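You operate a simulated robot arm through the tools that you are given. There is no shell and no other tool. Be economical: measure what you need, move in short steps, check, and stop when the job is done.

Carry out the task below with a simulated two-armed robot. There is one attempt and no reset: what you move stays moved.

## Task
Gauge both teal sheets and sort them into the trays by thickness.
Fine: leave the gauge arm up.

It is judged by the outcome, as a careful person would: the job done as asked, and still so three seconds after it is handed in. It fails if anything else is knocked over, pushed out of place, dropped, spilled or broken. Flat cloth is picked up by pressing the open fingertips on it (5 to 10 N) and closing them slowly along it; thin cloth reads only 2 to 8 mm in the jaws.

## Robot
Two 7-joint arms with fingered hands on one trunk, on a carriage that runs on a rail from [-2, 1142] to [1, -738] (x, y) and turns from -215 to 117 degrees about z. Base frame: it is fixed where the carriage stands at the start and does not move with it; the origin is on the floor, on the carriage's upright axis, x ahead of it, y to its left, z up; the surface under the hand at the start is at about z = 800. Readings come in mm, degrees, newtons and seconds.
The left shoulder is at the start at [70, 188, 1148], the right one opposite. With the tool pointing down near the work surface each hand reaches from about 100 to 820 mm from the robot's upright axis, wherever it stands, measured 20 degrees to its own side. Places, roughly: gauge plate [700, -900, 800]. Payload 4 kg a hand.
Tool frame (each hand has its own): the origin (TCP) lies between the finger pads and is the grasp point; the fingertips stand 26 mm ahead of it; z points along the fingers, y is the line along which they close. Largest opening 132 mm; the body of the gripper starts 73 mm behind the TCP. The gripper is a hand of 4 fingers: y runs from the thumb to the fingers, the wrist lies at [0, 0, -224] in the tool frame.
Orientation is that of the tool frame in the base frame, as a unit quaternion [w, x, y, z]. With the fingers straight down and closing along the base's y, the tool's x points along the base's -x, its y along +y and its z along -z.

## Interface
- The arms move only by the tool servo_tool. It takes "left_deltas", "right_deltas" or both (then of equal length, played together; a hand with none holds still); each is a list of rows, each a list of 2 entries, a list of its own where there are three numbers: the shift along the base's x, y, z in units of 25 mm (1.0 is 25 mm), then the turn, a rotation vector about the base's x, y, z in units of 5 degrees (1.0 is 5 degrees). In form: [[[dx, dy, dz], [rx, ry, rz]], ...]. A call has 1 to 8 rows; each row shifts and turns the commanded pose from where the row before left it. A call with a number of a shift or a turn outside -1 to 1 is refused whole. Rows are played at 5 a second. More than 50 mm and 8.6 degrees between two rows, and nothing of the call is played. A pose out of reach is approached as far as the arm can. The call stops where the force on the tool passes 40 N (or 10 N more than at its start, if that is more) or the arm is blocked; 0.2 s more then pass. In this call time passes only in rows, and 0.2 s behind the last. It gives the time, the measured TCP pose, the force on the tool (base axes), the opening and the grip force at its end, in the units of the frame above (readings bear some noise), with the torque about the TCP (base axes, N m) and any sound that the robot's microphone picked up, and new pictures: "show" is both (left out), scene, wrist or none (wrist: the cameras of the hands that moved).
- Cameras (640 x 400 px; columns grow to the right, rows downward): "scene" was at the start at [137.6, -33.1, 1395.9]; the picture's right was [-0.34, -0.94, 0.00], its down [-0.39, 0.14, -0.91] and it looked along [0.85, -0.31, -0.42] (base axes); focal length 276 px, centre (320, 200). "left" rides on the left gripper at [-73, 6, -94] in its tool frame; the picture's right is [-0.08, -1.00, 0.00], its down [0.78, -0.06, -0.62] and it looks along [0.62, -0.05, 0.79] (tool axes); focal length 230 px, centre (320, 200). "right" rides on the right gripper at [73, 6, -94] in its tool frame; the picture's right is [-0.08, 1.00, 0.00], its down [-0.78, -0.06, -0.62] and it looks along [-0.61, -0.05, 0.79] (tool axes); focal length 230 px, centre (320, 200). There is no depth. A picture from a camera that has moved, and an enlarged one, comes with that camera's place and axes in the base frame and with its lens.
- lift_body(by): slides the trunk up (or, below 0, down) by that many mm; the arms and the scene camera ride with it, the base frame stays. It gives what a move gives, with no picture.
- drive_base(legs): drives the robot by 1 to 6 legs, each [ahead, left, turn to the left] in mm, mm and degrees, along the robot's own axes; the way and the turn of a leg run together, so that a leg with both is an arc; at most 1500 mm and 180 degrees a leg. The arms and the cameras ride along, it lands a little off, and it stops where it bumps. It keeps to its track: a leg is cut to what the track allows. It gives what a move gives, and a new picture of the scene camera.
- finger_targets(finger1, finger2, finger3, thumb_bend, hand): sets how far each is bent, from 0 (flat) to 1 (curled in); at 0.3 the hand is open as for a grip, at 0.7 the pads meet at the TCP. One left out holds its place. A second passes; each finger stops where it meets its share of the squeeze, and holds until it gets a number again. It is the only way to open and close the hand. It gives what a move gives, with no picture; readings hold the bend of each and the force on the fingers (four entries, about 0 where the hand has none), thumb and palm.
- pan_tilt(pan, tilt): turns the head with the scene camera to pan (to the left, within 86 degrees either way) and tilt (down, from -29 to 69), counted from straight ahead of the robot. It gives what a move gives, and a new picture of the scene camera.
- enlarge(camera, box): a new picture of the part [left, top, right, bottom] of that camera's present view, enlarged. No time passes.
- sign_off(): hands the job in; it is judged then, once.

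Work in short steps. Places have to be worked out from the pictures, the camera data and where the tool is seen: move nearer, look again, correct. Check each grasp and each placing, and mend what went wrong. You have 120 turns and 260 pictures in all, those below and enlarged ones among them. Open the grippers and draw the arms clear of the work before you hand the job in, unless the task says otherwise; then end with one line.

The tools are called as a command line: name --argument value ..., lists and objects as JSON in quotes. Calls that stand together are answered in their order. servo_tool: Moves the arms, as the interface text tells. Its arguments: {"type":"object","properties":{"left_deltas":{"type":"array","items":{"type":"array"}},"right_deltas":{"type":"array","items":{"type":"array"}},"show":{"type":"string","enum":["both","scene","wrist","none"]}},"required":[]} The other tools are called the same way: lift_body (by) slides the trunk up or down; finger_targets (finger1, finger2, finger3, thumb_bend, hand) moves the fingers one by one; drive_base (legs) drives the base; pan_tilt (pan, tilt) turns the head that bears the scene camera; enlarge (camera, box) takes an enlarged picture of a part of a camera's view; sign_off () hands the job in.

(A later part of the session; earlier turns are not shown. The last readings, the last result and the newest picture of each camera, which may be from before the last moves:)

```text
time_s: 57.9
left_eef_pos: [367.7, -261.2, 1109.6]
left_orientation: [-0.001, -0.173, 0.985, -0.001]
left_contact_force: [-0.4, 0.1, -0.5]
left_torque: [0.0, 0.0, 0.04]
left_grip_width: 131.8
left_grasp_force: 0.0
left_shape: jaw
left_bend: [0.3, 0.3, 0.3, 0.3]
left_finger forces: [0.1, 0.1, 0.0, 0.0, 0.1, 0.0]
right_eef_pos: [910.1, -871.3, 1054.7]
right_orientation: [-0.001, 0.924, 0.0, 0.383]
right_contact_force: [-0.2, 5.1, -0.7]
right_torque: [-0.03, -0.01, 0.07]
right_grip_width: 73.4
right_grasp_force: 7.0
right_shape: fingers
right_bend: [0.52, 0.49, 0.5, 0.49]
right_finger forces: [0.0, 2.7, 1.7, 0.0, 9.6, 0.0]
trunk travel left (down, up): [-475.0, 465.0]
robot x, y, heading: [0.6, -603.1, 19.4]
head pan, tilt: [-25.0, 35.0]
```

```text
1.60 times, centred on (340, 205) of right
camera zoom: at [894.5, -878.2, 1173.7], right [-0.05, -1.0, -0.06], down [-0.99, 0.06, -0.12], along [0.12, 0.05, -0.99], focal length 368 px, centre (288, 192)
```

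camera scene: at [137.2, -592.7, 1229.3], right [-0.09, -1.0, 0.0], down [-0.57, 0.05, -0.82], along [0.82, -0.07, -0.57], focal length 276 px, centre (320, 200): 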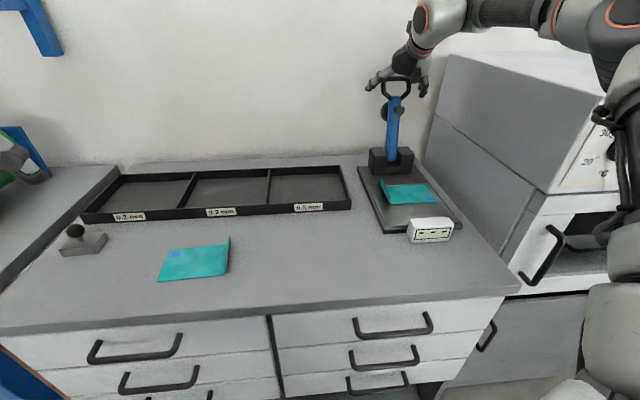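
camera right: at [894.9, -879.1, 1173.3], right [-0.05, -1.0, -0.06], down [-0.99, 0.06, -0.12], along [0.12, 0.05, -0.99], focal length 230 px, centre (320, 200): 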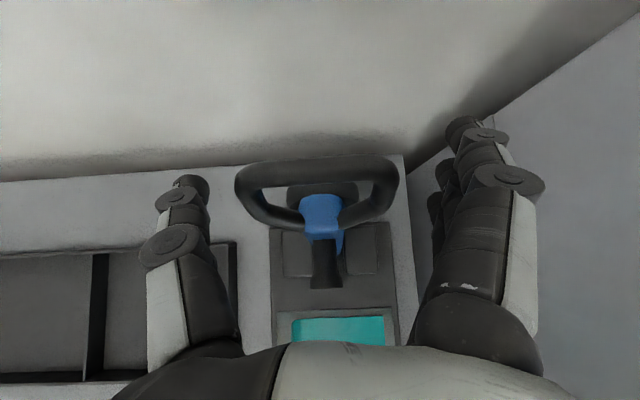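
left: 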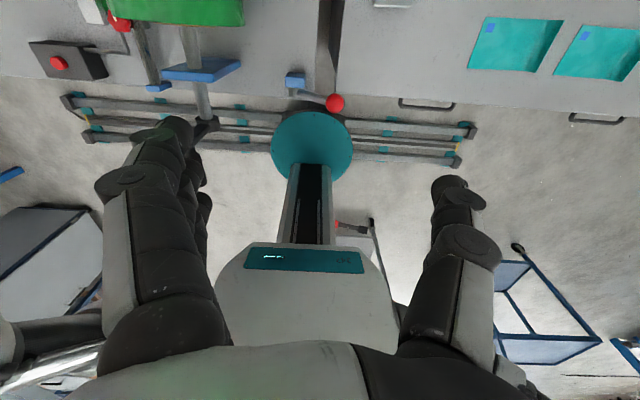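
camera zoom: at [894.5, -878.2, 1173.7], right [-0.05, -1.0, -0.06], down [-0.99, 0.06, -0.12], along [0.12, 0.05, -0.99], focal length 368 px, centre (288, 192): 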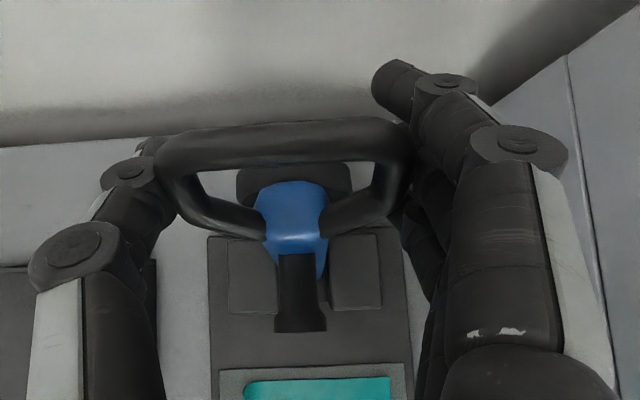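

Gripped, with one finger behind the top bar as a hook. Pulling along the hinge arc in the first short steps (radius ~218 mm).

servo_tool --right_deltas '[[[-0.45, 0, 0.1], [0, 0, 0]], [[-0.45, 0, 0.09], [0, 0, 0]], [[-0.9, 0, 0.1], [0, 0, 0]]]' --show "both"

enlarge --camera "scene" --box '[350, 30, 500, 190]'

```text
time_s: 58.6
left_eef_pos: [366.9, -261.4, 1109.9]
left_orientation: [0.0, -0.172, 0.985, 0.0]
left_contact_force: [-1.5, -0.7, -0.3]
left_torque: [-0.03, -0.04, 0.02]
left_grip_width: 132.1
left_grasp_force: 0.0
left_shape: jaw
left_bend: [0.3, 0.3, 0.3, 0.3]
left_finger forces: [0.0, 0.0, 0.1, 0.1, 0.0, 0.0]
right_eef_pos: [864.3, -872.5, 1061.8]
right_orientation: [-0.002, 0.924, 0.0, 0.383]
right_contact_force: [0.1, 4.2, -6.0]
right_torque: [-0.06, -0.04, 0.22]
right_grip_width: 73.7
right_grasp_force: 7.8
right_shape: fingers
right_bend: [0.52, 0.49, 0.5, 0.49]
right_finger forces: [0.0, 3.6, 2.2, 0.0, 9.8, 0.1]
trunk travel left (down, up): [-475.0, 465.0]
robot x, y, heading: [-1.6, -601.0, 19.9]
head pan, tilt: [-25.0, 35.0]
camera scene: at [137.0, -592.7, 1229.2], right [-0.09, -1.0, 0.0], down [-0.57, 0.05, -0.82], along [0.82, -0.07, -0.57], focal length 276 px, centre (320, 200)
camera right: at [850.0, -878.5, 1180.3], right [-0.05, -1.0, -0.06], down [-0.99, 0.06, -0.12], along [0.12, 0.05, -0.99], focal length 230 px, centre (320, 200)
```

scene: 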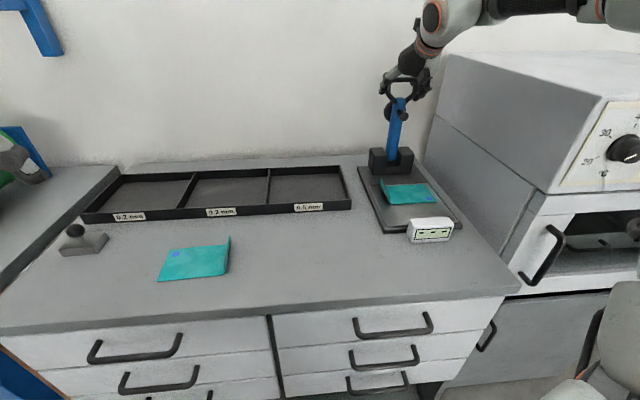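
right: 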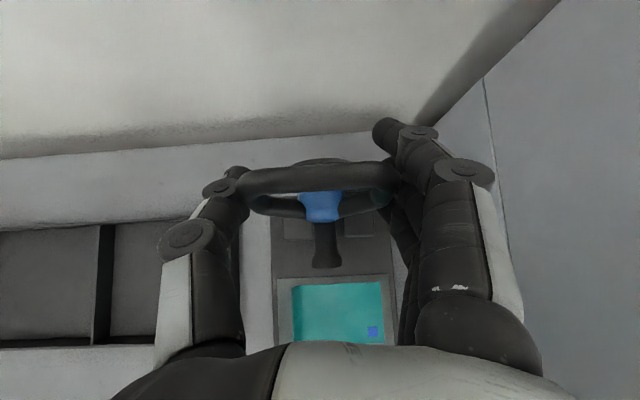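

```text
2.50 times, centred on (425, 110) of scene
camera zoom: at [137.0, -592.7, 1229.2], right [-0.09, -1.0, 0.0], down [-0.57, 0.05, -0.82], along [0.82, -0.07, -0.57], focal length 689 px, centre (58, 425)
```

zoom: 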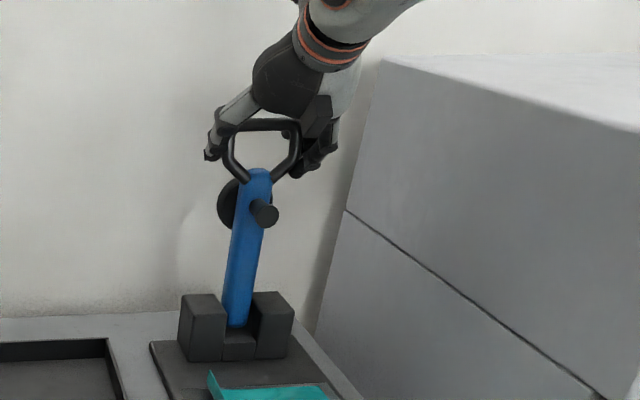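

The arm follows, with slight upward pull (−6 N), so I'll bias a little lower and continue past vertical.

servo_tool --right_deltas '[[[-0.9, 0, -0.1], [0, 0, 0]], [[-0.9, 0, -0.12], [0, 0, 0]], [[-0.89, 0, -0.19], [0, 0, 0]], [[-0.87, 0, -0.28], [0, 0, 0]]]' --show "both"

enlarge --camera "scene" --box '[350, 30, 500, 190]'

```text
time_s: 59.6
left_eef_pos: [369.2, -261.9, 1108.4]
left_orientation: [-0.001, -0.174, 0.985, -0.001]
left_contact_force: [0.4, 1.0, 0.5]
left_torque: [-0.03, 0.0, 0.03]
left_grip_width: 132.0
left_grasp_force: 0.1
left_shape: jaw
left_bend: [0.3, 0.3, 0.3, 0.3]
left_finger forces: [0.0, 0.1, 0.1, 0.1, 0.0, 0.0]
right_eef_pos: [775.6, -871.5, 1044.2]
right_orientation: [-0.002, 0.924, -0.001, 0.382]
right_contact_force: [3.3, 3.7, -5.5]
right_torque: [-0.21, -0.04, 0.35]
right_grip_width: 73.1
right_grasp_force: 7.2
right_shape: fingers
right_bend: [0.52, 0.48, 0.51, 0.5]
right_finger forces: [0.0, 6.4, 0.5, 0.1, 8.7, 0.0]
trunk travel left (down, up): [-475.0, 465.0]
robot x, y, heading: [-2.6, -603.4, 19.7]
head pan, tilt: [-25.0, 35.0]
camera scene: at [138.1, -592.7, 1229.1], right [-0.09, -1.0, 0.0], down [-0.57, 0.05, -0.82], along [0.82, -0.07, -0.57], focal length 276 px, centre (320, 200)
camera right: at [761.4, -877.7, 1162.2], right [-0.05, -1.0, -0.06], down [-0.99, 0.06, -0.12], along [0.12, 0.05, -0.99], focal length 230 px, centre (320, 200)
```

scene: 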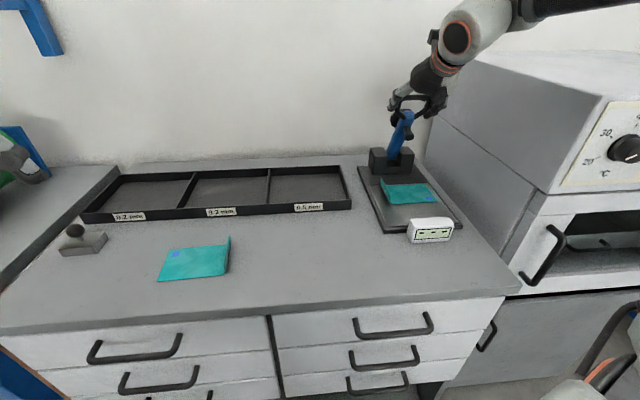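
right: 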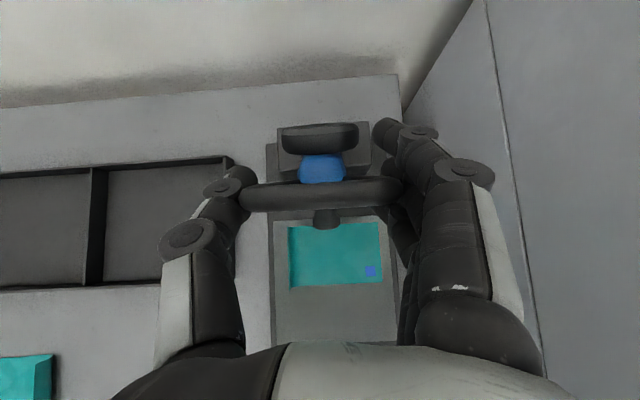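

```text
2.50 times, centred on (425, 110) of scene
camera zoom: at [138.1, -592.7, 1229.1], right [-0.09, -1.0, 0.0], down [-0.57, 0.05, -0.82], along [0.82, -0.07, -0.57], focal length 689 px, centre (58, 425)
```

zoom: 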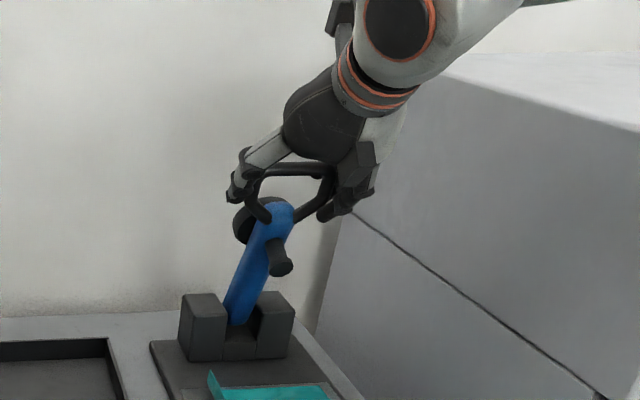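

Following well, past vertical now. Continue down the arc and gradually pitch the hand toward vertical.

servo_tool --right_deltas '[[[-0.81, 0, -0.42], [0, 0.8, 0]], [[-0.77, 0, -0.5], [0, 0.8, 0]], [[-0.72, 0, -0.58], [0, 0.8, 0]], [[-0.66, 0, -0.65], [0, 0.8, 0]]]' --show "both"

enlarge --camera "scene" --box '[350, 50, 500, 250]'

```text
time_s: 60.6
left_eef_pos: [368.9, -262.9, 1110.3]
left_orientation: [-0.001, -0.172, 0.985, 0.001]
left_contact_force: [0.9, 0.4, -0.7]
left_torque: [0.0, 0.01, -0.04]
left_grip_width: 132.0
left_grasp_force: 0.0
left_shape: jaw
left_bend: [0.3, 0.3, 0.3, 0.3]
left_finger forces: [0.0, 0.1, 0.0, 0.0, 0.0, 0.0]
right_eef_pos: [704.0, -872.5, 989.6]
right_orientation: [-0.001, 0.968, -0.001, 0.25]
right_contact_force: [8.0, 1.0, -6.5]
right_torque: [0.29, -0.27, -0.1]
right_grip_width: 70.2
right_grasp_force: 7.2
right_shape: fingers
right_bend: [0.52, 0.49, 0.51, 0.5]
right_finger forces: [0.0, 3.6, 5.0, 0.0, 6.0, 0.0]
trunk travel left (down, up): [-475.0, 465.0]
robot x, y, heading: [-1.8, -601.0, 20.1]
head pan, tilt: [-25.0, 35.0]
camera scene: at [138.9, -593.1, 1229.1], right [-0.09, -1.0, 0.0], down [-0.57, 0.05, -0.82], along [0.81, -0.07, -0.58], focal length 276 px, centre (320, 200)
camera right: at [723.0, -879.2, 1107.8], right [-0.07, -1.0, -0.04], down [-0.99, 0.06, 0.16], along [-0.16, 0.05, -0.99], focal length 230 px, centre (320, 200)
```

scene: 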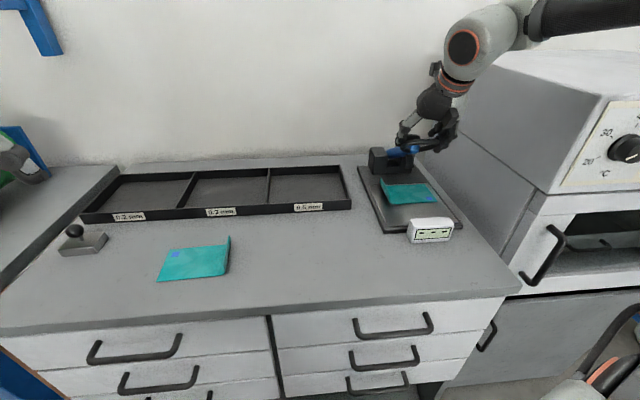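
right: 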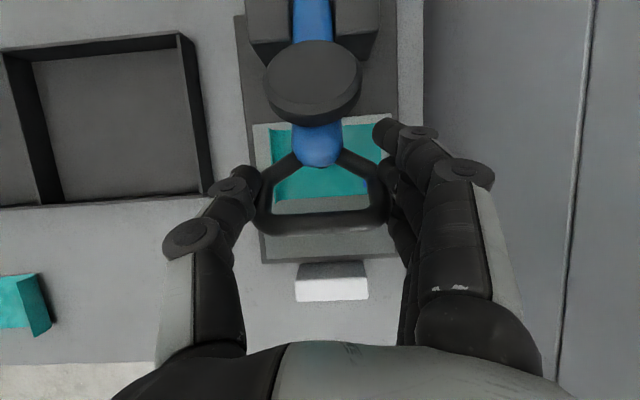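

```text
2.00 times, centred on (425, 150) of scene
camera zoom: at [138.9, -593.1, 1229.1], right [-0.09, -1.0, 0.0], down [-0.57, 0.05, -0.82], along [0.81, -0.07, -0.58], focal length 551 px, centre (110, 300)
```

zoom: 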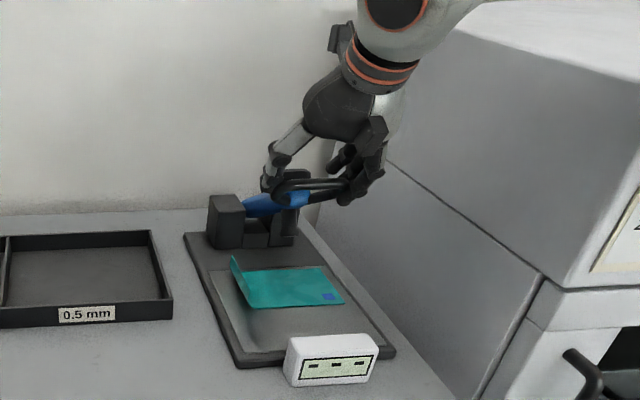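

Arm at about 136°; the hand is pulled toward the hinge, so I'll tighten the radius slightly. Continuing down.

servo_tool --right_deltas '[[[-0.53, 0, -0.73], [0, 0.8, 0]], [[-0.47, 0, -0.79], [0, 0.8, 0]], [[-0.39, 0, -0.83], [0, 0.8, 0]], [[-0.31, 0, -0.87], [0, 0.5, 0]]]' --show "both"

enlarge --camera "scene" --box '[350, 50, 500, 250]'

```text
time_s: 61.6
left_eef_pos: [368.9, -262.4, 1110.5]
left_orientation: [0.0, -0.173, 0.985, 0.0]
left_contact_force: [0.0, -0.7, -0.4]
left_torque: [0.02, -0.02, 0.01]
left_grip_width: 131.8
left_grasp_force: 0.0
left_shape: jaw
left_bend: [0.3, 0.3, 0.3, 0.3]
left_finger forces: [0.0, 0.0, 0.1, 0.0, 0.1, 0.0]
right_eef_pos: [660.1, -873.6, 911.1]
right_orientation: [-0.001, 0.992, -0.002, 0.126]
right_contact_force: [0.3, 0.2, 1.0]
right_torque: [0.01, -0.02, -0.04]
right_grip_width: 64.8
right_grasp_force: 0.0
right_shape: fingers
right_bend: [0.52, 0.52, 0.52, 0.52]
right_finger forces: [0.0, 0.0, 0.0, 0.0, 0.6, 0.1]
trunk travel left (down, up): [-475.0, 465.0]
robot x, y, heading: [0.8, -599.1, 19.5]
head pan, tilt: [-25.0, 35.0]
camera scene: at [137.0, -593.2, 1229.4], right [-0.09, -1.0, 0.0], down [-0.57, 0.05, -0.82], along [0.82, -0.07, -0.57], focal length 276 px, centre (320, 200)
camera right: at [706.6, -880.1, 1021.1], right [-0.08, -1.0, -0.02], down [-0.91, 0.06, 0.4], along [-0.4, 0.05, -0.92], focal length 230 px, centre (320, 200)
```

scene: 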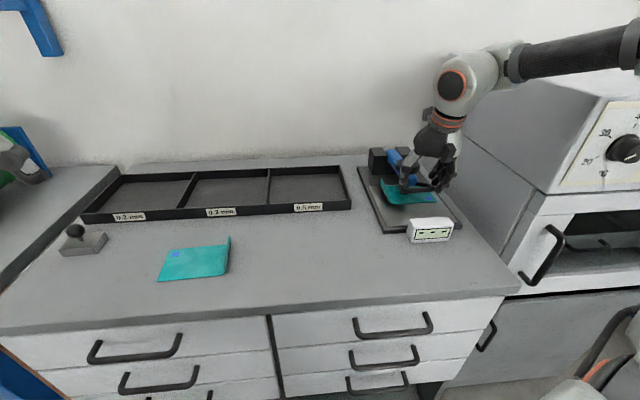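
right: 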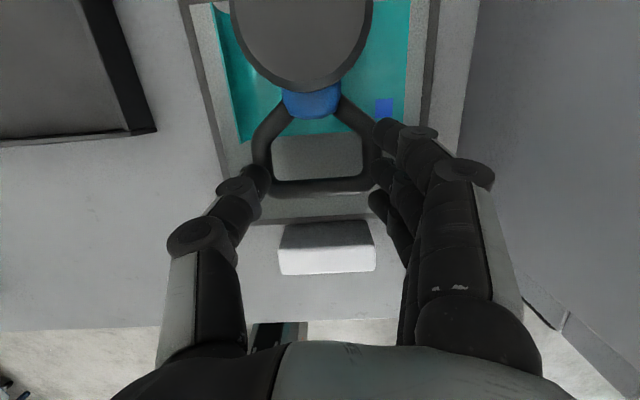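

```text
2.00 times, centred on (425, 150) of scene
camera zoom: at [137.0, -593.2, 1229.4], right [-0.09, -1.0, 0.0], down [-0.57, 0.05, -0.82], along [0.82, -0.07, -0.57], focal length 551 px, centre (110, 300)
```

zoom: 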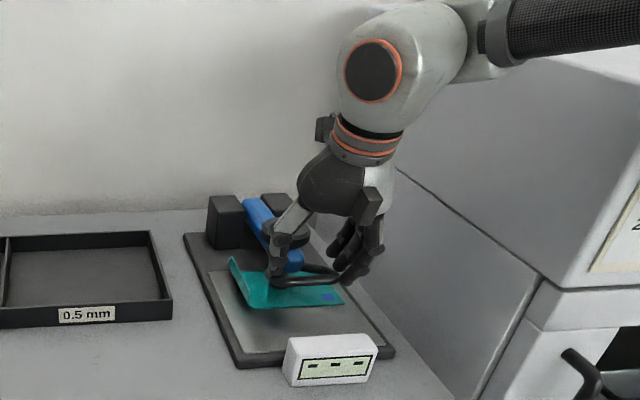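

The grip slipped off; the arm now lies lower, maybe held by hinge friction. I'll raise the hand a little and check where it stays.

servo_tool --right_deltas '[[[0, 0, 0.6], [0, 0, 0]], [[0, 0, 0.8], [0, 0, 0]]]' --show "both"

enlarge --camera "scene" --box '[350, 100, 480, 250]'

```text
time_s: 62.2
left_eef_pos: [367.4, -261.1, 1110.3]
left_orientation: [0.0, -0.172, 0.985, -0.001]
left_contact_force: [0.5, 0.8, 0.3]
left_torque: [0.02, 0.0, -0.02]
left_grip_width: 131.8
left_grasp_force: 0.1
left_shape: jaw
left_bend: [0.3, 0.3, 0.3, 0.3]
left_finger forces: [0.0, 0.0, 0.0, 0.0, 0.1, 0.0]
right_eef_pos: [659.8, -873.5, 945.1]
right_orientation: [0.0, 0.992, -0.001, 0.127]
right_contact_force: [-0.4, 0.3, 0.4]
right_torque: [-0.01, -0.02, 0.02]
right_grip_width: 65.3
right_grasp_force: 0.0
right_shape: fingers
right_bend: [0.52, 0.52, 0.52, 0.52]
right_finger forces: [0.1, 0.0, 0.0, 0.1, 0.0, 0.1]
trunk travel left (down, up): [-475.0, 465.0]
robot x, y, heading: [-1.6, -600.7, 19.6]
head pan, tilt: [-25.0, 35.0]
camera scene: at [136.1, -592.7, 1229.4], right [-0.09, -1.0, 0.0], down [-0.57, 0.05, -0.82], along [0.82, -0.07, -0.57], focal length 276 px, centre (320, 200)
camera right: at [706.4, -879.4, 1055.9], right [-0.08, -1.0, -0.02], down [-0.92, 0.06, 0.4], along [-0.4, 0.05, -0.92], focal length 230 px, centre (320, 200)
```

scene: 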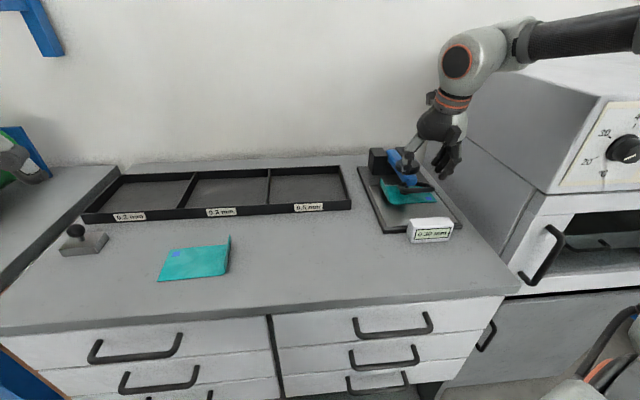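
right: 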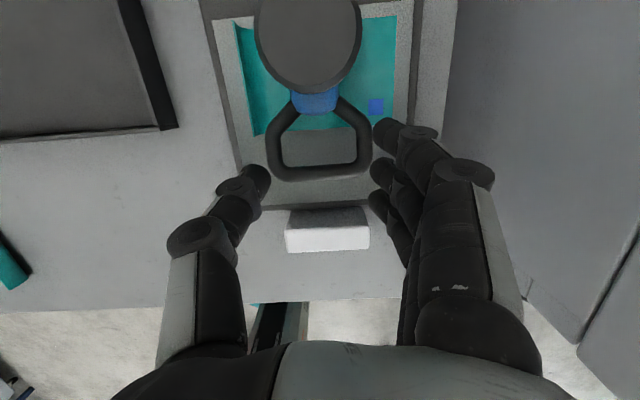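

```text
2.67 times, centred on (415, 175) of scene
camera zoom: at [136.1, -592.7, 1229.4], right [-0.09, -1.0, 0.0], down [-0.57, 0.05, -0.82], along [0.82, -0.07, -0.57], focal length 735 px, centre (67, 267)
```

zoom: 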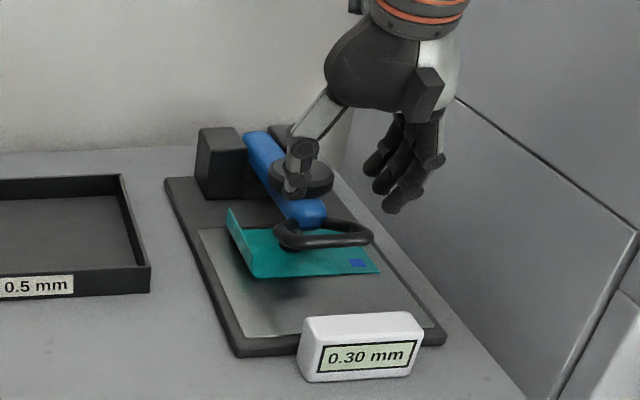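

The display now reads 0.30 mm. I'll enlarge it to be sure it's settled.

enlarge --camera "scene" --box '[375, 175, 460, 250]'

enlarge --camera "right" --box '[200, 0, 450, 220]'

```text
5.33 times, centred on (418, 212) of scene
camera zoom: at [136.1, -592.7, 1229.4], right [-0.09, -1.0, 0.0], down [-0.57, 0.05, -0.82], along [0.82, -0.07, -0.57], focal length 1470 px, centre (-200, 133)
```

zoom: 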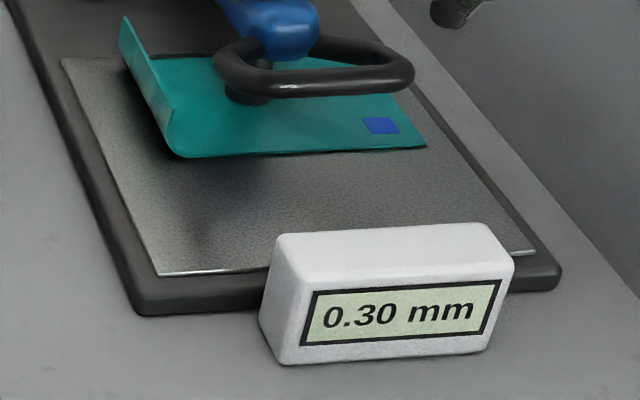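

```text
1.82 times, centred on (325, 110) of right
camera zoom: at [706.4, -879.4, 1055.9], right [-0.08, -1.0, -0.02], down [-0.92, 0.06, 0.4], along [-0.4, 0.05, -0.92], focal length 418 px, centre (311, 364)
```

zoom: 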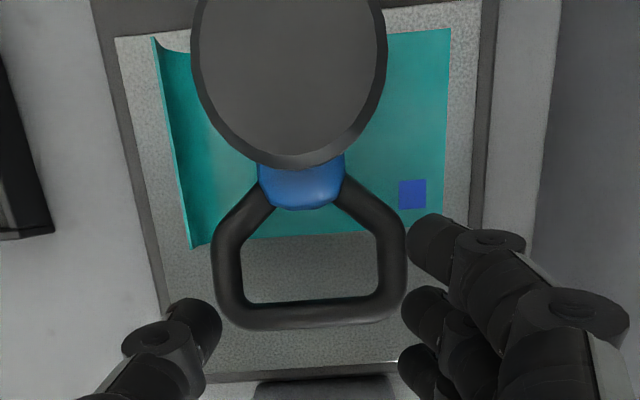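

Sheet two is 0.30 mm. From both arm positions the hinge fits at ≈(869, 858) with loop radius ≈198. I'll regrip the loop (now ≈(668,−873,877)) to raise the arm along that arc.

finger_targets --hand "right" --finger1 0.35 --finger2 0.35 --finger3 0.35 --thumb_bend 0.35

servo_tool --right_deltas '[[[0.2, 0, -0.8], [0, 0, 0]], [[0, 0, -0.9], [0, 0, 0]], [[0, 0, -0.8], [0, 0, 0]]]' --show "wrist"

enlarge --camera "scene" --box '[350, 100, 480, 250]'

```text
time_s: 63.2
left_eef_pos: [368.2, -261.1, 1109.6]
left_orientation: [-0.001, -0.173, 0.985, 0.0]
left_contact_force: [0.2, -0.3, 0.9]
left_torque: [0.0, 0.01, 0.04]
left_grip_width: 131.8
left_grasp_force: 0.0
left_shape: jaw
left_bend: [0.3, 0.3, 0.3, 0.3]
left_finger forces: [0.0, 0.1, 0.1, 0.1, 0.1, 0.1]
right_eef_pos: [659.8, -874.0, 945.4]
right_orientation: [-0.002, 0.992, 0.0, 0.127]
right_contact_force: [0.1, 1.1, -0.6]
right_torque: [0.0, 0.01, 0.0]
right_grip_width: 119.6
right_grasp_force: 0.1
right_shape: fingers
right_bend: [0.35, 0.35, 0.35, 0.35]
right_finger forces: [0.0, 0.0, 0.0, 0.1, 0.1, 0.0]
trunk travel left (down, up): [-475.0, 465.0]
robot x, y, heading: [-0.4, -599.0, 19.7]
head pan, tilt: [-25.0, 35.0]
```

```text
time_s: 64.0
left_eef_pos: [368.2, -263.2, 1110.5]
left_orientation: [0.0, -0.173, 0.985, -0.001]
left_contact_force: [-0.9, -0.4, -0.3]
left_torque: [-0.04, 0.05, 0.03]
left_grip_width: 132.0
left_grasp_force: 0.1
left_shape: jaw
left_bend: [0.3, 0.3, 0.3, 0.3]
left_finger forces: [0.0, 0.0, 0.0, 0.0, 0.1, 0.1]
right_eef_pos: [666.1, -874.1, 883.5]
right_orientation: [-0.002, 0.992, -0.001, 0.127]
right_contact_force: [0.0, -0.6, -0.3]
right_torque: [-0.02, 0.04, 0.02]
right_grip_width: 119.8
right_grasp_force: 0.0
right_shape: fingers
right_bend: [0.35, 0.35, 0.35, 0.35]
right_finger forces: [0.1, 0.1, 0.0, 0.0, 0.1, 0.0]
trunk travel left (down, up): [-475.0, 465.0]
robot x, y, heading: [1.3, -599.3, 19.7]
head pan, tilt: [-25.0, 35.0]
camera right: at [711.9, -879.5, 993.7], right [-0.08, -1.0, -0.02], down [-0.91, 0.06, 0.4], along [-0.4, 0.05, -0.92], focal length 230 px, centre (320, 200)
```

right: 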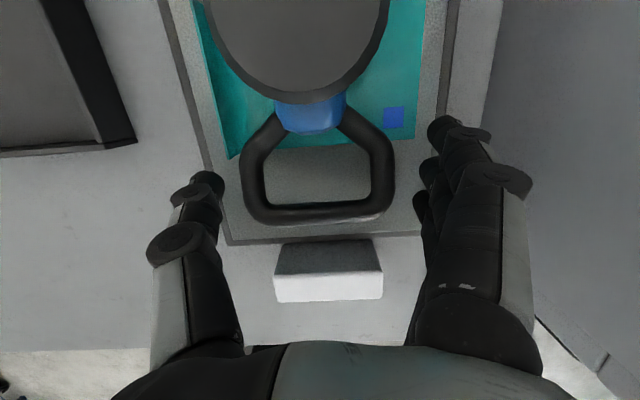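

```text
2.67 times, centred on (415, 175) of scene
camera zoom: at [137.3, -593.0, 1229.3], right [-0.09, -1.0, 0.0], down [-0.57, 0.05, -0.82], along [0.82, -0.07, -0.57], focal length 735 px, centre (67, 267)
```

zoom: 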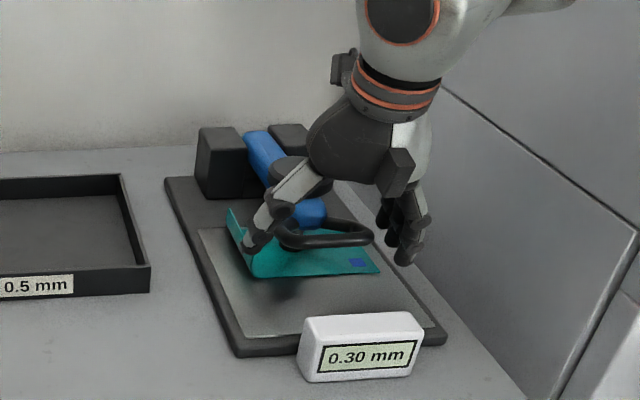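

TCP is 9 mm short of the side centres in x. Adjust and close firmly.

servo_tool --right_deltas '[[[0.28, 0, 0.05], [0, 0, 0]]]' --show "none"

finger_targets --hand "right" --finger1 0.58 --finger2 0.58 --finger3 0.58 --thumb_bend 0.54

enlarge --camera "right" --box '[140, 0, 540, 300]'

```text
time_s: 64.5
left_eef_pos: [367.0, -261.8, 1110.2]
left_orientation: [0.0, -0.172, 0.985, -0.001]
left_contact_force: [1.1, -0.7, -0.1]
left_torque: [0.01, 0.01, -0.01]
left_grip_width: 132.2
left_grasp_force: 0.0
left_shape: jaw
left_bend: [0.3, 0.3, 0.3, 0.3]
left_finger forces: [0.0, 0.0, 0.0, 0.1, 0.0, 0.1]
right_eef_pos: [672.7, -873.0, 884.9]
right_orientation: [-0.001, 0.992, -0.001, 0.128]
right_contact_force: [0.3, 0.0, -0.3]
right_torque: [0.01, -0.01, 0.03]
right_grip_width: 119.7
right_grasp_force: 0.0
right_shape: fingers
right_bend: [0.35, 0.35, 0.35, 0.35]
right_finger forces: [0.1, 0.0, 0.0, 0.0, 0.0, 0.1]
trunk travel left (down, up): [-475.0, 465.0]
robot x, y, heading: [-0.4, -604.0, 19.6]
head pan, tilt: [-25.0, 35.0]
```

```text
time_s: 65.5
left_eef_pos: [367.1, -262.1, 1109.8]
left_orientation: [-0.001, -0.173, 0.985, 0.0]
left_contact_force: [0.0, 0.4, 0.7]
left_torque: [-0.02, -0.01, 0.02]
left_grip_width: 131.8
left_grasp_force: 0.0
left_shape: jaw
left_bend: [0.3, 0.3, 0.3, 0.3]
left_finger forces: [0.0, 0.1, 0.0, 0.0, 0.1, 0.0]
right_eef_pos: [672.7, -872.9, 884.9]
right_orientation: [-0.001, 0.992, -0.001, 0.127]
right_contact_force: [0.2, -2.5, -1.0]
right_torque: [0.07, -0.02, -0.01]
right_grip_width: 73.3
right_grasp_force: 12.2
right_shape: fingers
right_bend: [0.53, 0.49, 0.54, 0.49]
right_finger forces: [2.9, 7.1, 3.1, 0.0, 11.3, 0.1]
trunk travel left (down, up): [-475.0, 465.0]
robot x, y, heading: [-0.7, -598.2, 19.9]
head pan, tilt: [-25.0, 35.0]
```

```text
1.33 times, centred on (340, 150) of right
camera zoom: at [719.4, -879.3, 994.9], right [-0.08, -1.0, -0.02], down [-0.92, 0.06, 0.4], along [-0.4, 0.05, -0.92], focal length 307 px, centre (293, 267)
```

zoom: 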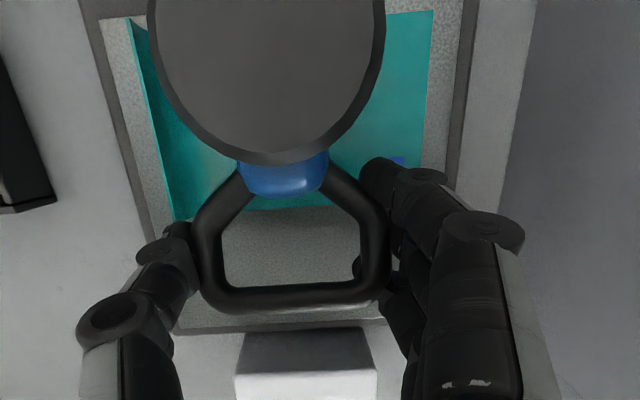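

Firm three-point hold (12 N). Raising along the arc, first few steps.

servo_tool --right_deltas '[[[0.17, 0, 0.93], [0, -0.3, 0]], [[0.28, 0, 0.9], [0, -0.4, 0]], [[0.39, 0, 0.86], [0, -0.4, 0]], [[0.5, 0, 0.81], [0, -0.5, 0]]]' --show "both"

enlarge --camera "scene" --box '[350, 70, 480, 240]'

```text
time_s: 66.5
left_eef_pos: [365.1, -263.4, 1110.6]
left_orientation: [0.001, -0.173, 0.985, -0.001]
left_contact_force: [-0.8, -0.2, 0.5]
left_torque: [0.0, 0.0, -0.02]
left_grip_width: 131.9
left_grasp_force: 0.0
left_shape: jaw
left_bend: [0.3, 0.3, 0.3, 0.3]
left_finger forces: [0.0, 0.0, 0.0, 0.0, 0.0, 0.0]
right_eef_pos: [705.0, -871.4, 975.3]
right_orientation: [-0.002, 0.98, -0.002, 0.198]
right_contact_force: [-10.9, 0.2, 4.6]
right_torque: [0.11, 0.22, -0.28]
right_grip_width: 64.6
right_grasp_force: 9.5
right_shape: fingers
right_bend: [0.57, 0.49, 0.57, 0.51]
right_finger forces: [0.0, 9.8, 0.0, 0.1, 9.4, 0.0]
trunk travel left (down, up): [-475.0, 465.0]
robot x, y, heading: [0.9, -602.2, 19.9]
head pan, tilt: [-25.0, 35.0]
camera scene: at [134.4, -592.7, 1229.7], right [-0.09, -1.0, 0.0], down [-0.57, 0.05, -0.82], along [0.82, -0.07, -0.57], focal length 276 px, centre (320, 200)
camera right: at [735.7, -877.1, 1090.7], right [-0.07, -1.0, -0.03], down [-0.96, 0.06, 0.26], along [-0.26, 0.05, -0.96], focal length 230 px, centre (320, 200)
```

scene: 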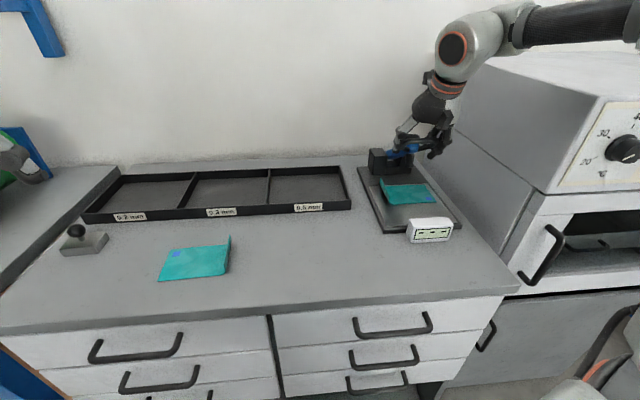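
right: 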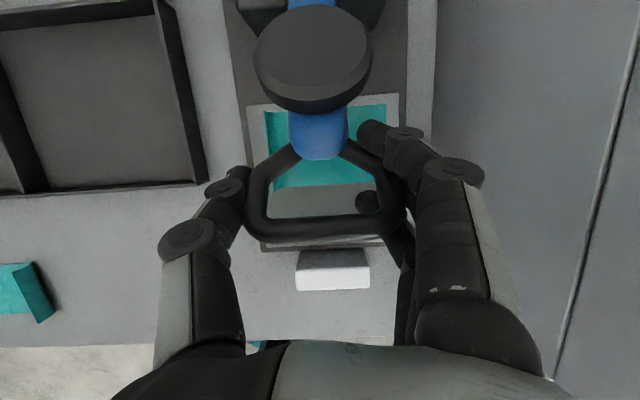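

```text
2.35 times, centred on (415, 155) of scene
camera zoom: at [134.4, -592.7, 1229.7], right [-0.09, -1.0, 0.0], down [-0.57, 0.05, -0.82], along [0.82, -0.07, -0.57], focal length 649 px, centre (96, 306)
```

zoom: 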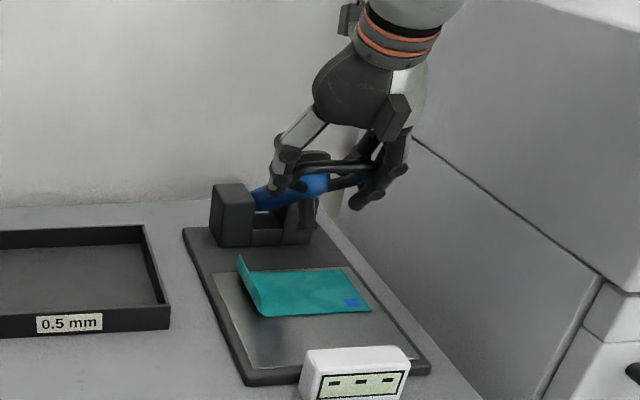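

The arm rises with the hand; the reaction pushes outward, so I'll bias slightly outward and continue.

servo_tool --right_deltas '[[[0.48, 0, 0.84], [0, -0.5, 0]], [[0.61, 0, 0.72], [0, -0.5, 0]], [[0.74, 0, 0.6], [0, -0.5, 0]], [[0.81, 0, 0.49], [0, -0.5, 0]]]' --show "wrist"

enlarge --camera "scene" --box '[350, 40, 480, 210]'

```text
time_s: 67.5
left_eef_pos: [367.2, -261.8, 1109.6]
left_orientation: [-0.001, -0.173, 0.985, -0.001]
left_contact_force: [-0.1, 0.3, 0.0]
left_torque: [0.02, -0.02, -0.01]
left_grip_width: 131.7
left_grasp_force: 0.0
left_shape: jaw
left_bend: [0.3, 0.3, 0.3, 0.3]
left_finger forces: [0.0, 0.0, 0.0, 0.1, 0.1, 0.1]
right_eef_pos: [773.0, -872.7, 1037.8]
right_orientation: [-0.001, 0.96, -0.001, 0.281]
right_contact_force: [0.2, 1.7, -4.7]
right_torque: [0.07, 0.47, 0.54]
right_grip_width: 65.9
right_grasp_force: 16.2
right_shape: fingers
right_bend: [0.56, 0.49, 0.57, 0.5]
right_finger forces: [10.6, 9.9, 0.0, 0.0, 12.1, 0.0]
trunk travel left (down, up): [-475.0, 465.0]
robot x, y, heading: [3.2, -603.3, 19.7]
head pan, tilt: [-25.0, 35.0]
camera right: at [783.1, -878.4, 1155.8], right [-0.07, -1.0, -0.04], down [-0.99, 0.06, 0.1], along [-0.09, 0.05, -0.99], focal length 230 px, centre (320, 200)
```

right: 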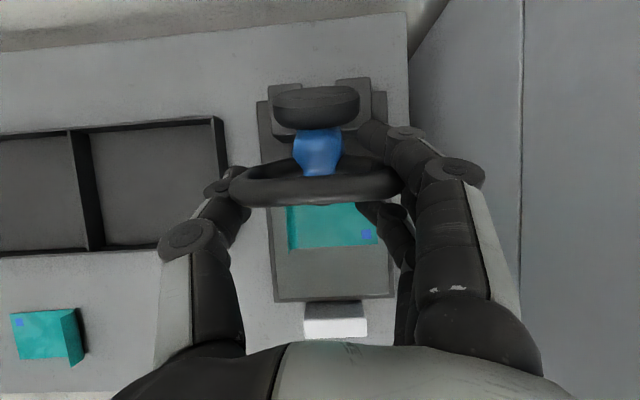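

```text
2.35 times, centred on (415, 125) of scene
camera zoom: at [137.3, -592.8, 1229.2], right [-0.09, -1.0, 0.0], down [-0.57, 0.05, -0.82], along [0.82, -0.07, -0.57], focal length 649 px, centre (96, 376)
```

zoom: 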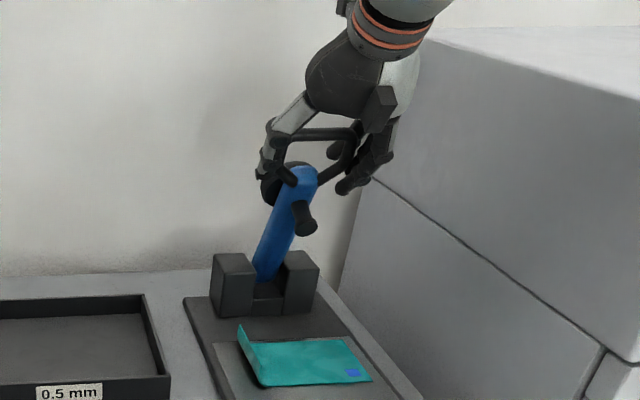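

Arm near 117° and steady. Four more steps bring it just past vertical.

servo_tool --right_deltas '[[[0.87, 0, 0.32], [0, -0.6, 0]], [[0.91, 0, 0.23], [0, -0.6, 0]], [[0.94, 0, 0.12], [0, -0.6, 0]], [[0.95, 0, 0.02], [0, -0.6, 0]], [[0.94, 0, -0.08], [0, 0, 0]]]' --show "wrist"

enlarge --camera "scene" --box '[350, 30, 480, 200]'

```text
time_s: 68.7
left_eef_pos: [367.4, -262.3, 1110.3]
left_orientation: [0.0, -0.172, 0.985, 0.0]
left_contact_force: [0.5, 0.0, -0.4]
left_torque: [0.0, 0.01, 0.0]
left_grip_width: 131.8
left_grasp_force: 0.1
left_shape: jaw
left_bend: [0.3, 0.3, 0.3, 0.3]
left_finger forces: [0.0, 0.0, 0.0, 0.0, 0.0, 0.0]
right_eef_pos: [885.6, -871.4, 1052.4]
right_orientation: [-0.001, 0.925, -0.001, 0.381]
right_contact_force: [-2.1, -1.7, 0.9]
right_torque: [0.12, 0.28, 0.54]
right_grip_width: 70.1
right_grasp_force: 15.3
right_shape: fingers
right_bend: [0.54, 0.51, 0.55, 0.51]
right_finger forces: [9.7, 5.8, 3.0, 0.1, 12.7, 0.1]
trunk travel left (down, up): [-475.0, 465.0]
robot x, y, heading: [0.1, -601.2, 19.5]
head pan, tilt: [-25.0, 35.0]
camera right: at [871.9, -878.3, 1171.9], right [-0.06, -1.0, -0.06], down [-0.99, 0.06, -0.11], along [0.12, 0.05, -0.99], focal length 230 px, centre (320, 200)
```

right: 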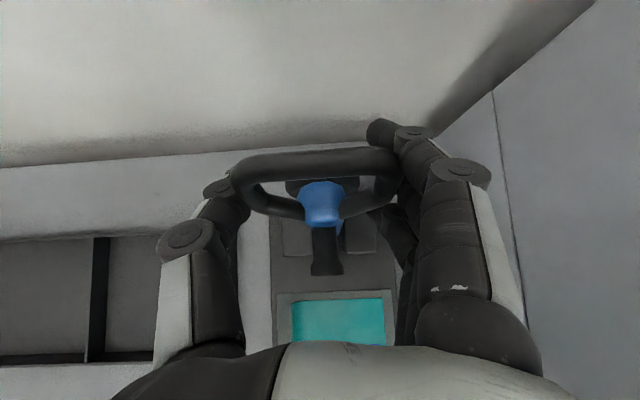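

```text
2.35 times, centred on (415, 115) of scene
camera zoom: at [137.0, -593.1, 1229.4], right [-0.09, -1.0, 0.0], down [-0.57, 0.05, -0.82], along [0.82, -0.07, -0.57], focal length 649 px, centre (96, 400)
```

zoom: 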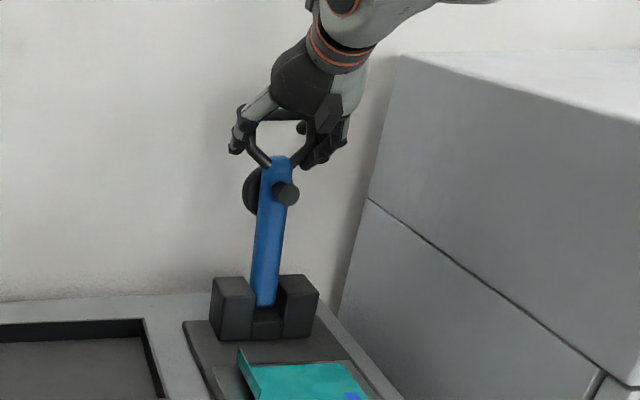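

Almost at the rest stop. Push the last ~25 mm gently and watch the force.

servo_tool --right_deltas '[[[0.4, 0, -0.06], [0, 0, 0]], [[0.4, 0, -0.09], [0, 0, 0]], [[0.3, 0, -0.08], [0, 0, 0]]]' --show "none"

enlarge --camera "scene" --box '[350, 30, 480, 200]'

```text
time_s: 69.5
left_eef_pos: [364.8, -262.2, 1111.0]
left_orientation: [0.001, -0.172, 0.985, -0.001]
left_contact_force: [-0.2, 0.1, -0.5]
left_torque: [0.0, 0.0, 0.0]
left_grip_width: 131.8
left_grasp_force: 0.1
left_shape: jaw
left_bend: [0.3, 0.3, 0.3, 0.3]
left_finger forces: [0.0, 0.0, 0.0, 0.0, 0.0, 0.0]
right_eef_pos: [910.6, -872.2, 1049.2]
right_orientation: [-0.001, 0.925, 0.0, 0.379]
right_contact_force: [-22.2, 2.6, -2.4]
right_torque: [0.12, 0.17, 0.26]
right_grip_width: 69.9
right_grasp_force: 13.9
right_shape: fingers
right_bend: [0.55, 0.52, 0.55, 0.51]
right_finger forces: [2.2, 5.2, 5.3, 0.0, 15.5, 0.0]
trunk travel left (down, up): [-475.0, 465.0]
robot x, y, heading: [0.6, -600.1, 19.9]
head pan, tilt: [-25.0, 35.0]
```

```text
2.35 times, centred on (415, 115) of scene
camera zoom: at [133.2, -592.6, 1229.7], right [-0.09, -1.0, 0.0], down [-0.57, 0.05, -0.82], along [0.82, -0.07, -0.57], focal length 649 px, centre (96, 400)
```

zoom: 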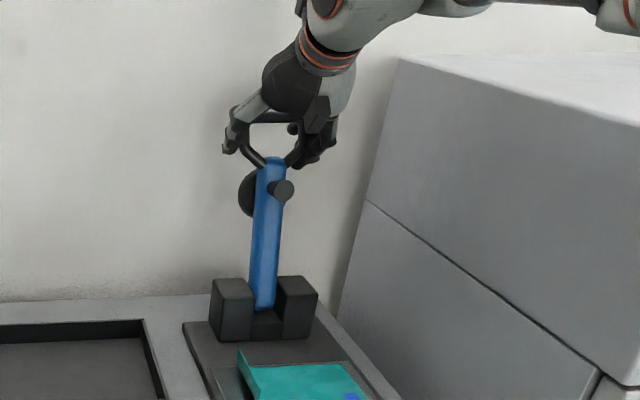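

Reached the stop (22 N). Ease back a few mm, open fully, then look before withdrawing.

servo_tool --right_deltas '[[[-0.12, 0, 0], [0, 0, 0]]]' --show "none"

finger_targets --hand "right" --finger1 0.3 --finger2 0.3 --finger3 0.3 --thumb_bend 0.3

servo_tool --right_deltas '[[[-0.5, 0, 0.5], [0, 0, 0]], [[-0.8, 0, 0.8], [0, 0, 0]], [[-1, 0, 0.8], [0, 0, 0]], [[-1, 0, 0], [0, 0, 0]], [[-1, 0, 0], [0, 0, 0]]]' --show "both"

```text
time_s: 69.8
left_eef_pos: [367.3, -261.9, 1111.3]
left_orientation: [0.001, -0.173, 0.985, 0.001]
left_contact_force: [-0.3, 0.0, 0.0]
left_torque: [0.0, 0.01, 0.02]
left_grip_width: 131.9
left_grasp_force: 0.0
left_shape: jaw
left_bend: [0.3, 0.3, 0.3, 0.3]
left_finger forces: [0.1, 0.1, 0.1, 0.0, 0.1, 0.0]
right_eef_pos: [908.8, -872.6, 1048.7]
right_orientation: [-0.002, 0.924, 0.0, 0.381]
right_contact_force: [-6.6, 0.1, 0.2]
right_torque: [0.11, 0.08, 0.32]
right_grip_width: 69.5
right_grasp_force: 14.2
right_shape: fingers
right_bend: [0.55, 0.52, 0.55, 0.51]
right_finger forces: [4.1, 6.9, 4.0, 0.1, 13.3, 0.1]
trunk travel left (down, up): [-475.0, 465.0]
robot x, y, heading: [4.5, -601.7, 19.7]
head pan, tilt: [-25.0, 35.0]
```

```text
time_s: 70.8
left_eef_pos: [366.9, -262.5, 1109.8]
left_orientation: [0.001, -0.173, 0.985, 0.0]
left_contact_force: [-0.1, -1.2, 0.0]
left_torque: [0.0, 0.0, 0.0]
left_grip_width: 131.8
left_grasp_force: 0.0
left_shape: jaw
left_bend: [0.3, 0.3, 0.3, 0.3]
left_finger forces: [0.1, 0.0, 0.0, 0.0, 0.0, 0.0]
right_eef_pos: [911.0, -871.2, 1047.7]
right_orientation: [-0.002, 0.925, -0.001, 0.38]
right_contact_force: [0.2, -0.8, 0.1]
right_torque: [-0.01, -0.03, -0.03]
right_grip_width: 135.6
right_grasp_force: 0.1
right_shape: fingers
right_bend: [0.3, 0.3, 0.3, 0.3]
right_finger forces: [0.0, 0.1, 0.1, 0.0, 0.1, 0.0]
trunk travel left (down, up): [-475.0, 465.0]
robot x, y, heading: [-1.6, -599.2, 19.6]
head pan, tilt: [-25.0, 35.0]
```

```text
time_s: 72.0
left_eef_pos: [365.0, -262.6, 1111.4]
left_orientation: [0.0, -0.173, 0.985, 0.0]
left_contact_force: [-0.4, 0.6, 0.8]
left_torque: [-0.01, -0.03, 0.01]
left_grip_width: 132.1
left_grasp_force: 0.2
left_shape: jaw
left_bend: [0.3, 0.3, 0.3, 0.3]
left_finger forces: [0.0, 0.0, 0.0, 0.0, 0.0, 0.1]
right_eef_pos: [802.5, -873.2, 1102.3]
right_orientation: [-0.002, 0.925, -0.002, 0.38]
right_contact_force: [-0.8, 0.6, -1.3]
right_torque: [-0.01, -0.03, 0.03]
right_grip_width: 135.7
right_grasp_force: 0.0
right_shape: fingers
right_bend: [0.3, 0.3, 0.3, 0.3]
right_finger forces: [0.1, 0.1, 0.0, 0.0, 0.0, 0.0]
trunk travel left (down, up): [-475.0, 465.0]
robot x, y, heading: [4.1, -597.2, 20.0]
head pan, tilt: [-25.0, 35.0]
camera scene: at [135.6, -593.1, 1229.5], right [-0.09, -1.0, 0.0], down [-0.57, 0.05, -0.82], along [0.82, -0.07, -0.57], focal length 276 px, centre (320, 200)
camera right: at [788.2, -878.4, 1220.2], right [-0.06, -1.0, -0.06], down [-0.99, 0.06, -0.11], along [0.12, 0.05, -0.99], focal length 230 px, centre (320, 200)
```

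scene: 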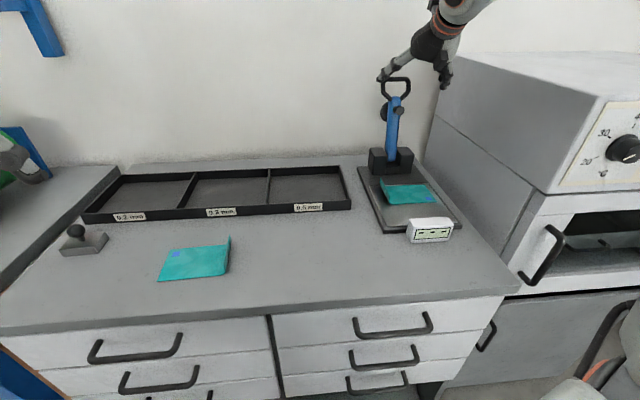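
right: 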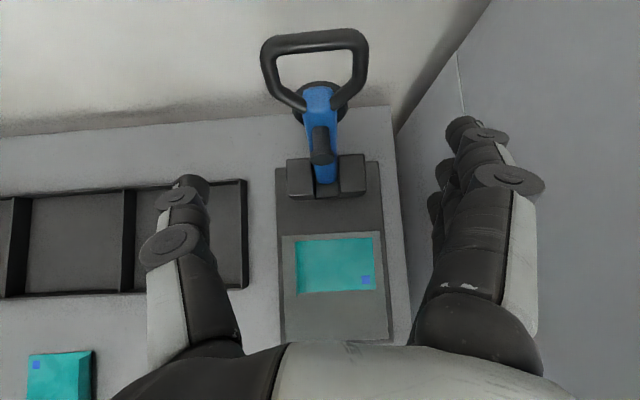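

Gauge arm stays up at rest. Returning to the sheet: pitch back to vertical above its curl (730,−814).

servo_tool --right_deltas '[[[-0.5, 0.3, 0], [0, 1, 0]], [[-0.5, 0.3, 0], [0, 1, 0]], [[-0.5, 0.3, -0.5], [0, 1, 0]], [[-0.4, 0.3, -0.8], [0, 1, 0]], [[-0.4, 0.3, -0.8], [0, 1, 0]], [[-0.3, 0.3, -0.8], [0, 1, 0]], [[-0.3, 0.3, -0.8], [0, 1, 0]], [[0, 0.3, -0.8], [0, 1, 0]]]' --show "none"

servo_tool --right_deltas '[[[0, 0, -0.8], [0, 0.94, 0]], [[0, 0, -0.8], [0, 0, 0]]]' --show "both"

```text
time_s: 73.8
left_eef_pos: [368.4, -261.3, 1109.8]
left_orientation: [0.0, -0.173, 0.985, 0.0]
left_contact_force: [0.5, -1.0, 0.5]
left_torque: [-0.01, 0.03, -0.01]
left_grip_width: 131.7
left_grasp_force: 0.0
left_shape: jaw
left_bend: [0.3, 0.3, 0.3, 0.3]
left_finger forces: [0.0, 0.0, 0.0, 0.0, 0.0, 0.0]
right_eef_pos: [730.2, -812.9, 988.2]
right_orientation: [0.0, 0.999, -0.002, 0.04]
right_contact_force: [-0.1, -0.5, 0.3]
right_torque: [0.03, 0.01, -0.01]
right_grip_width: 135.7
right_grasp_force: 0.1
right_shape: fingers
right_bend: [0.3, 0.3, 0.3, 0.3]
right_finger forces: [0.0, 0.0, 0.0, 0.1, 0.0, 0.0]
trunk travel left (down, up): [-475.0, 465.0]
robot x, y, heading: [-1.9, -600.5, 19.6]
head pan, tilt: [-25.0, 35.0]
```

```text
time_s: 74.5
left_eef_pos: [367.0, -262.4, 1110.3]
left_orientation: [-0.001, -0.173, 0.985, 0.0]
left_contact_force: [-0.3, -0.1, 0.7]
left_torque: [0.01, 0.0, 0.0]
left_grip_width: 132.0
left_grasp_force: 0.0
left_shape: jaw
left_bend: [0.3, 0.3, 0.3, 0.3]
left_finger forces: [0.0, 0.0, 0.1, 0.0, 0.0, 0.0]
right_eef_pos: [728.4, -814.0, 947.8]
right_orientation: [-0.001, 1.0, -0.001, -0.001]
right_contact_force: [0.2, -0.7, -0.7]
right_torque: [0.05, 0.01, -0.01]
right_grip_width: 135.5
right_grasp_force: 0.0
right_shape: fingers
right_bend: [0.3, 0.3, 0.3, 0.3]
right_finger forces: [0.0, 0.0, 0.0, 0.0, 0.1, 0.1]
trunk travel left (down, up): [-475.0, 465.0]
robot x, y, heading: [-0.3, -599.9, 19.6]
head pan, tilt: [-25.0, 35.0]
camera scene: at [136.0, -593.4, 1229.5], right [-0.09, -1.0, 0.0], down [-0.57, 0.05, -0.82], along [0.82, -0.07, -0.57], focal length 276 px, centre (320, 200)
camera right: at [801.5, -819.4, 1042.9], right [-0.08, -1.0, 0.0], down [-0.78, 0.06, 0.62], along [-0.62, 0.05, -0.79], focal length 230 px, centre (320, 200)
```

scene: 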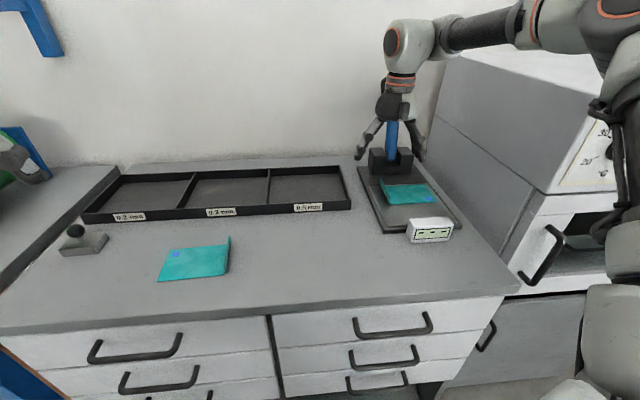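
right: 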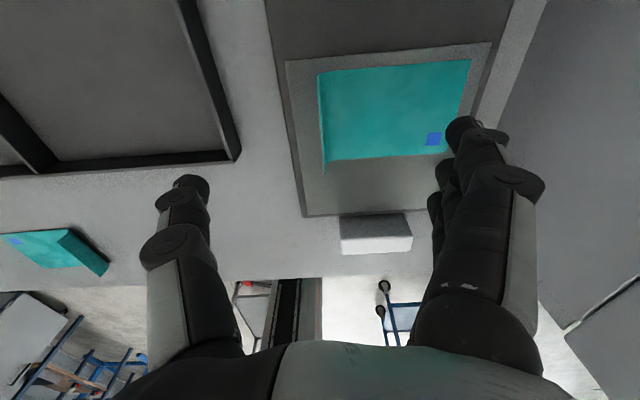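

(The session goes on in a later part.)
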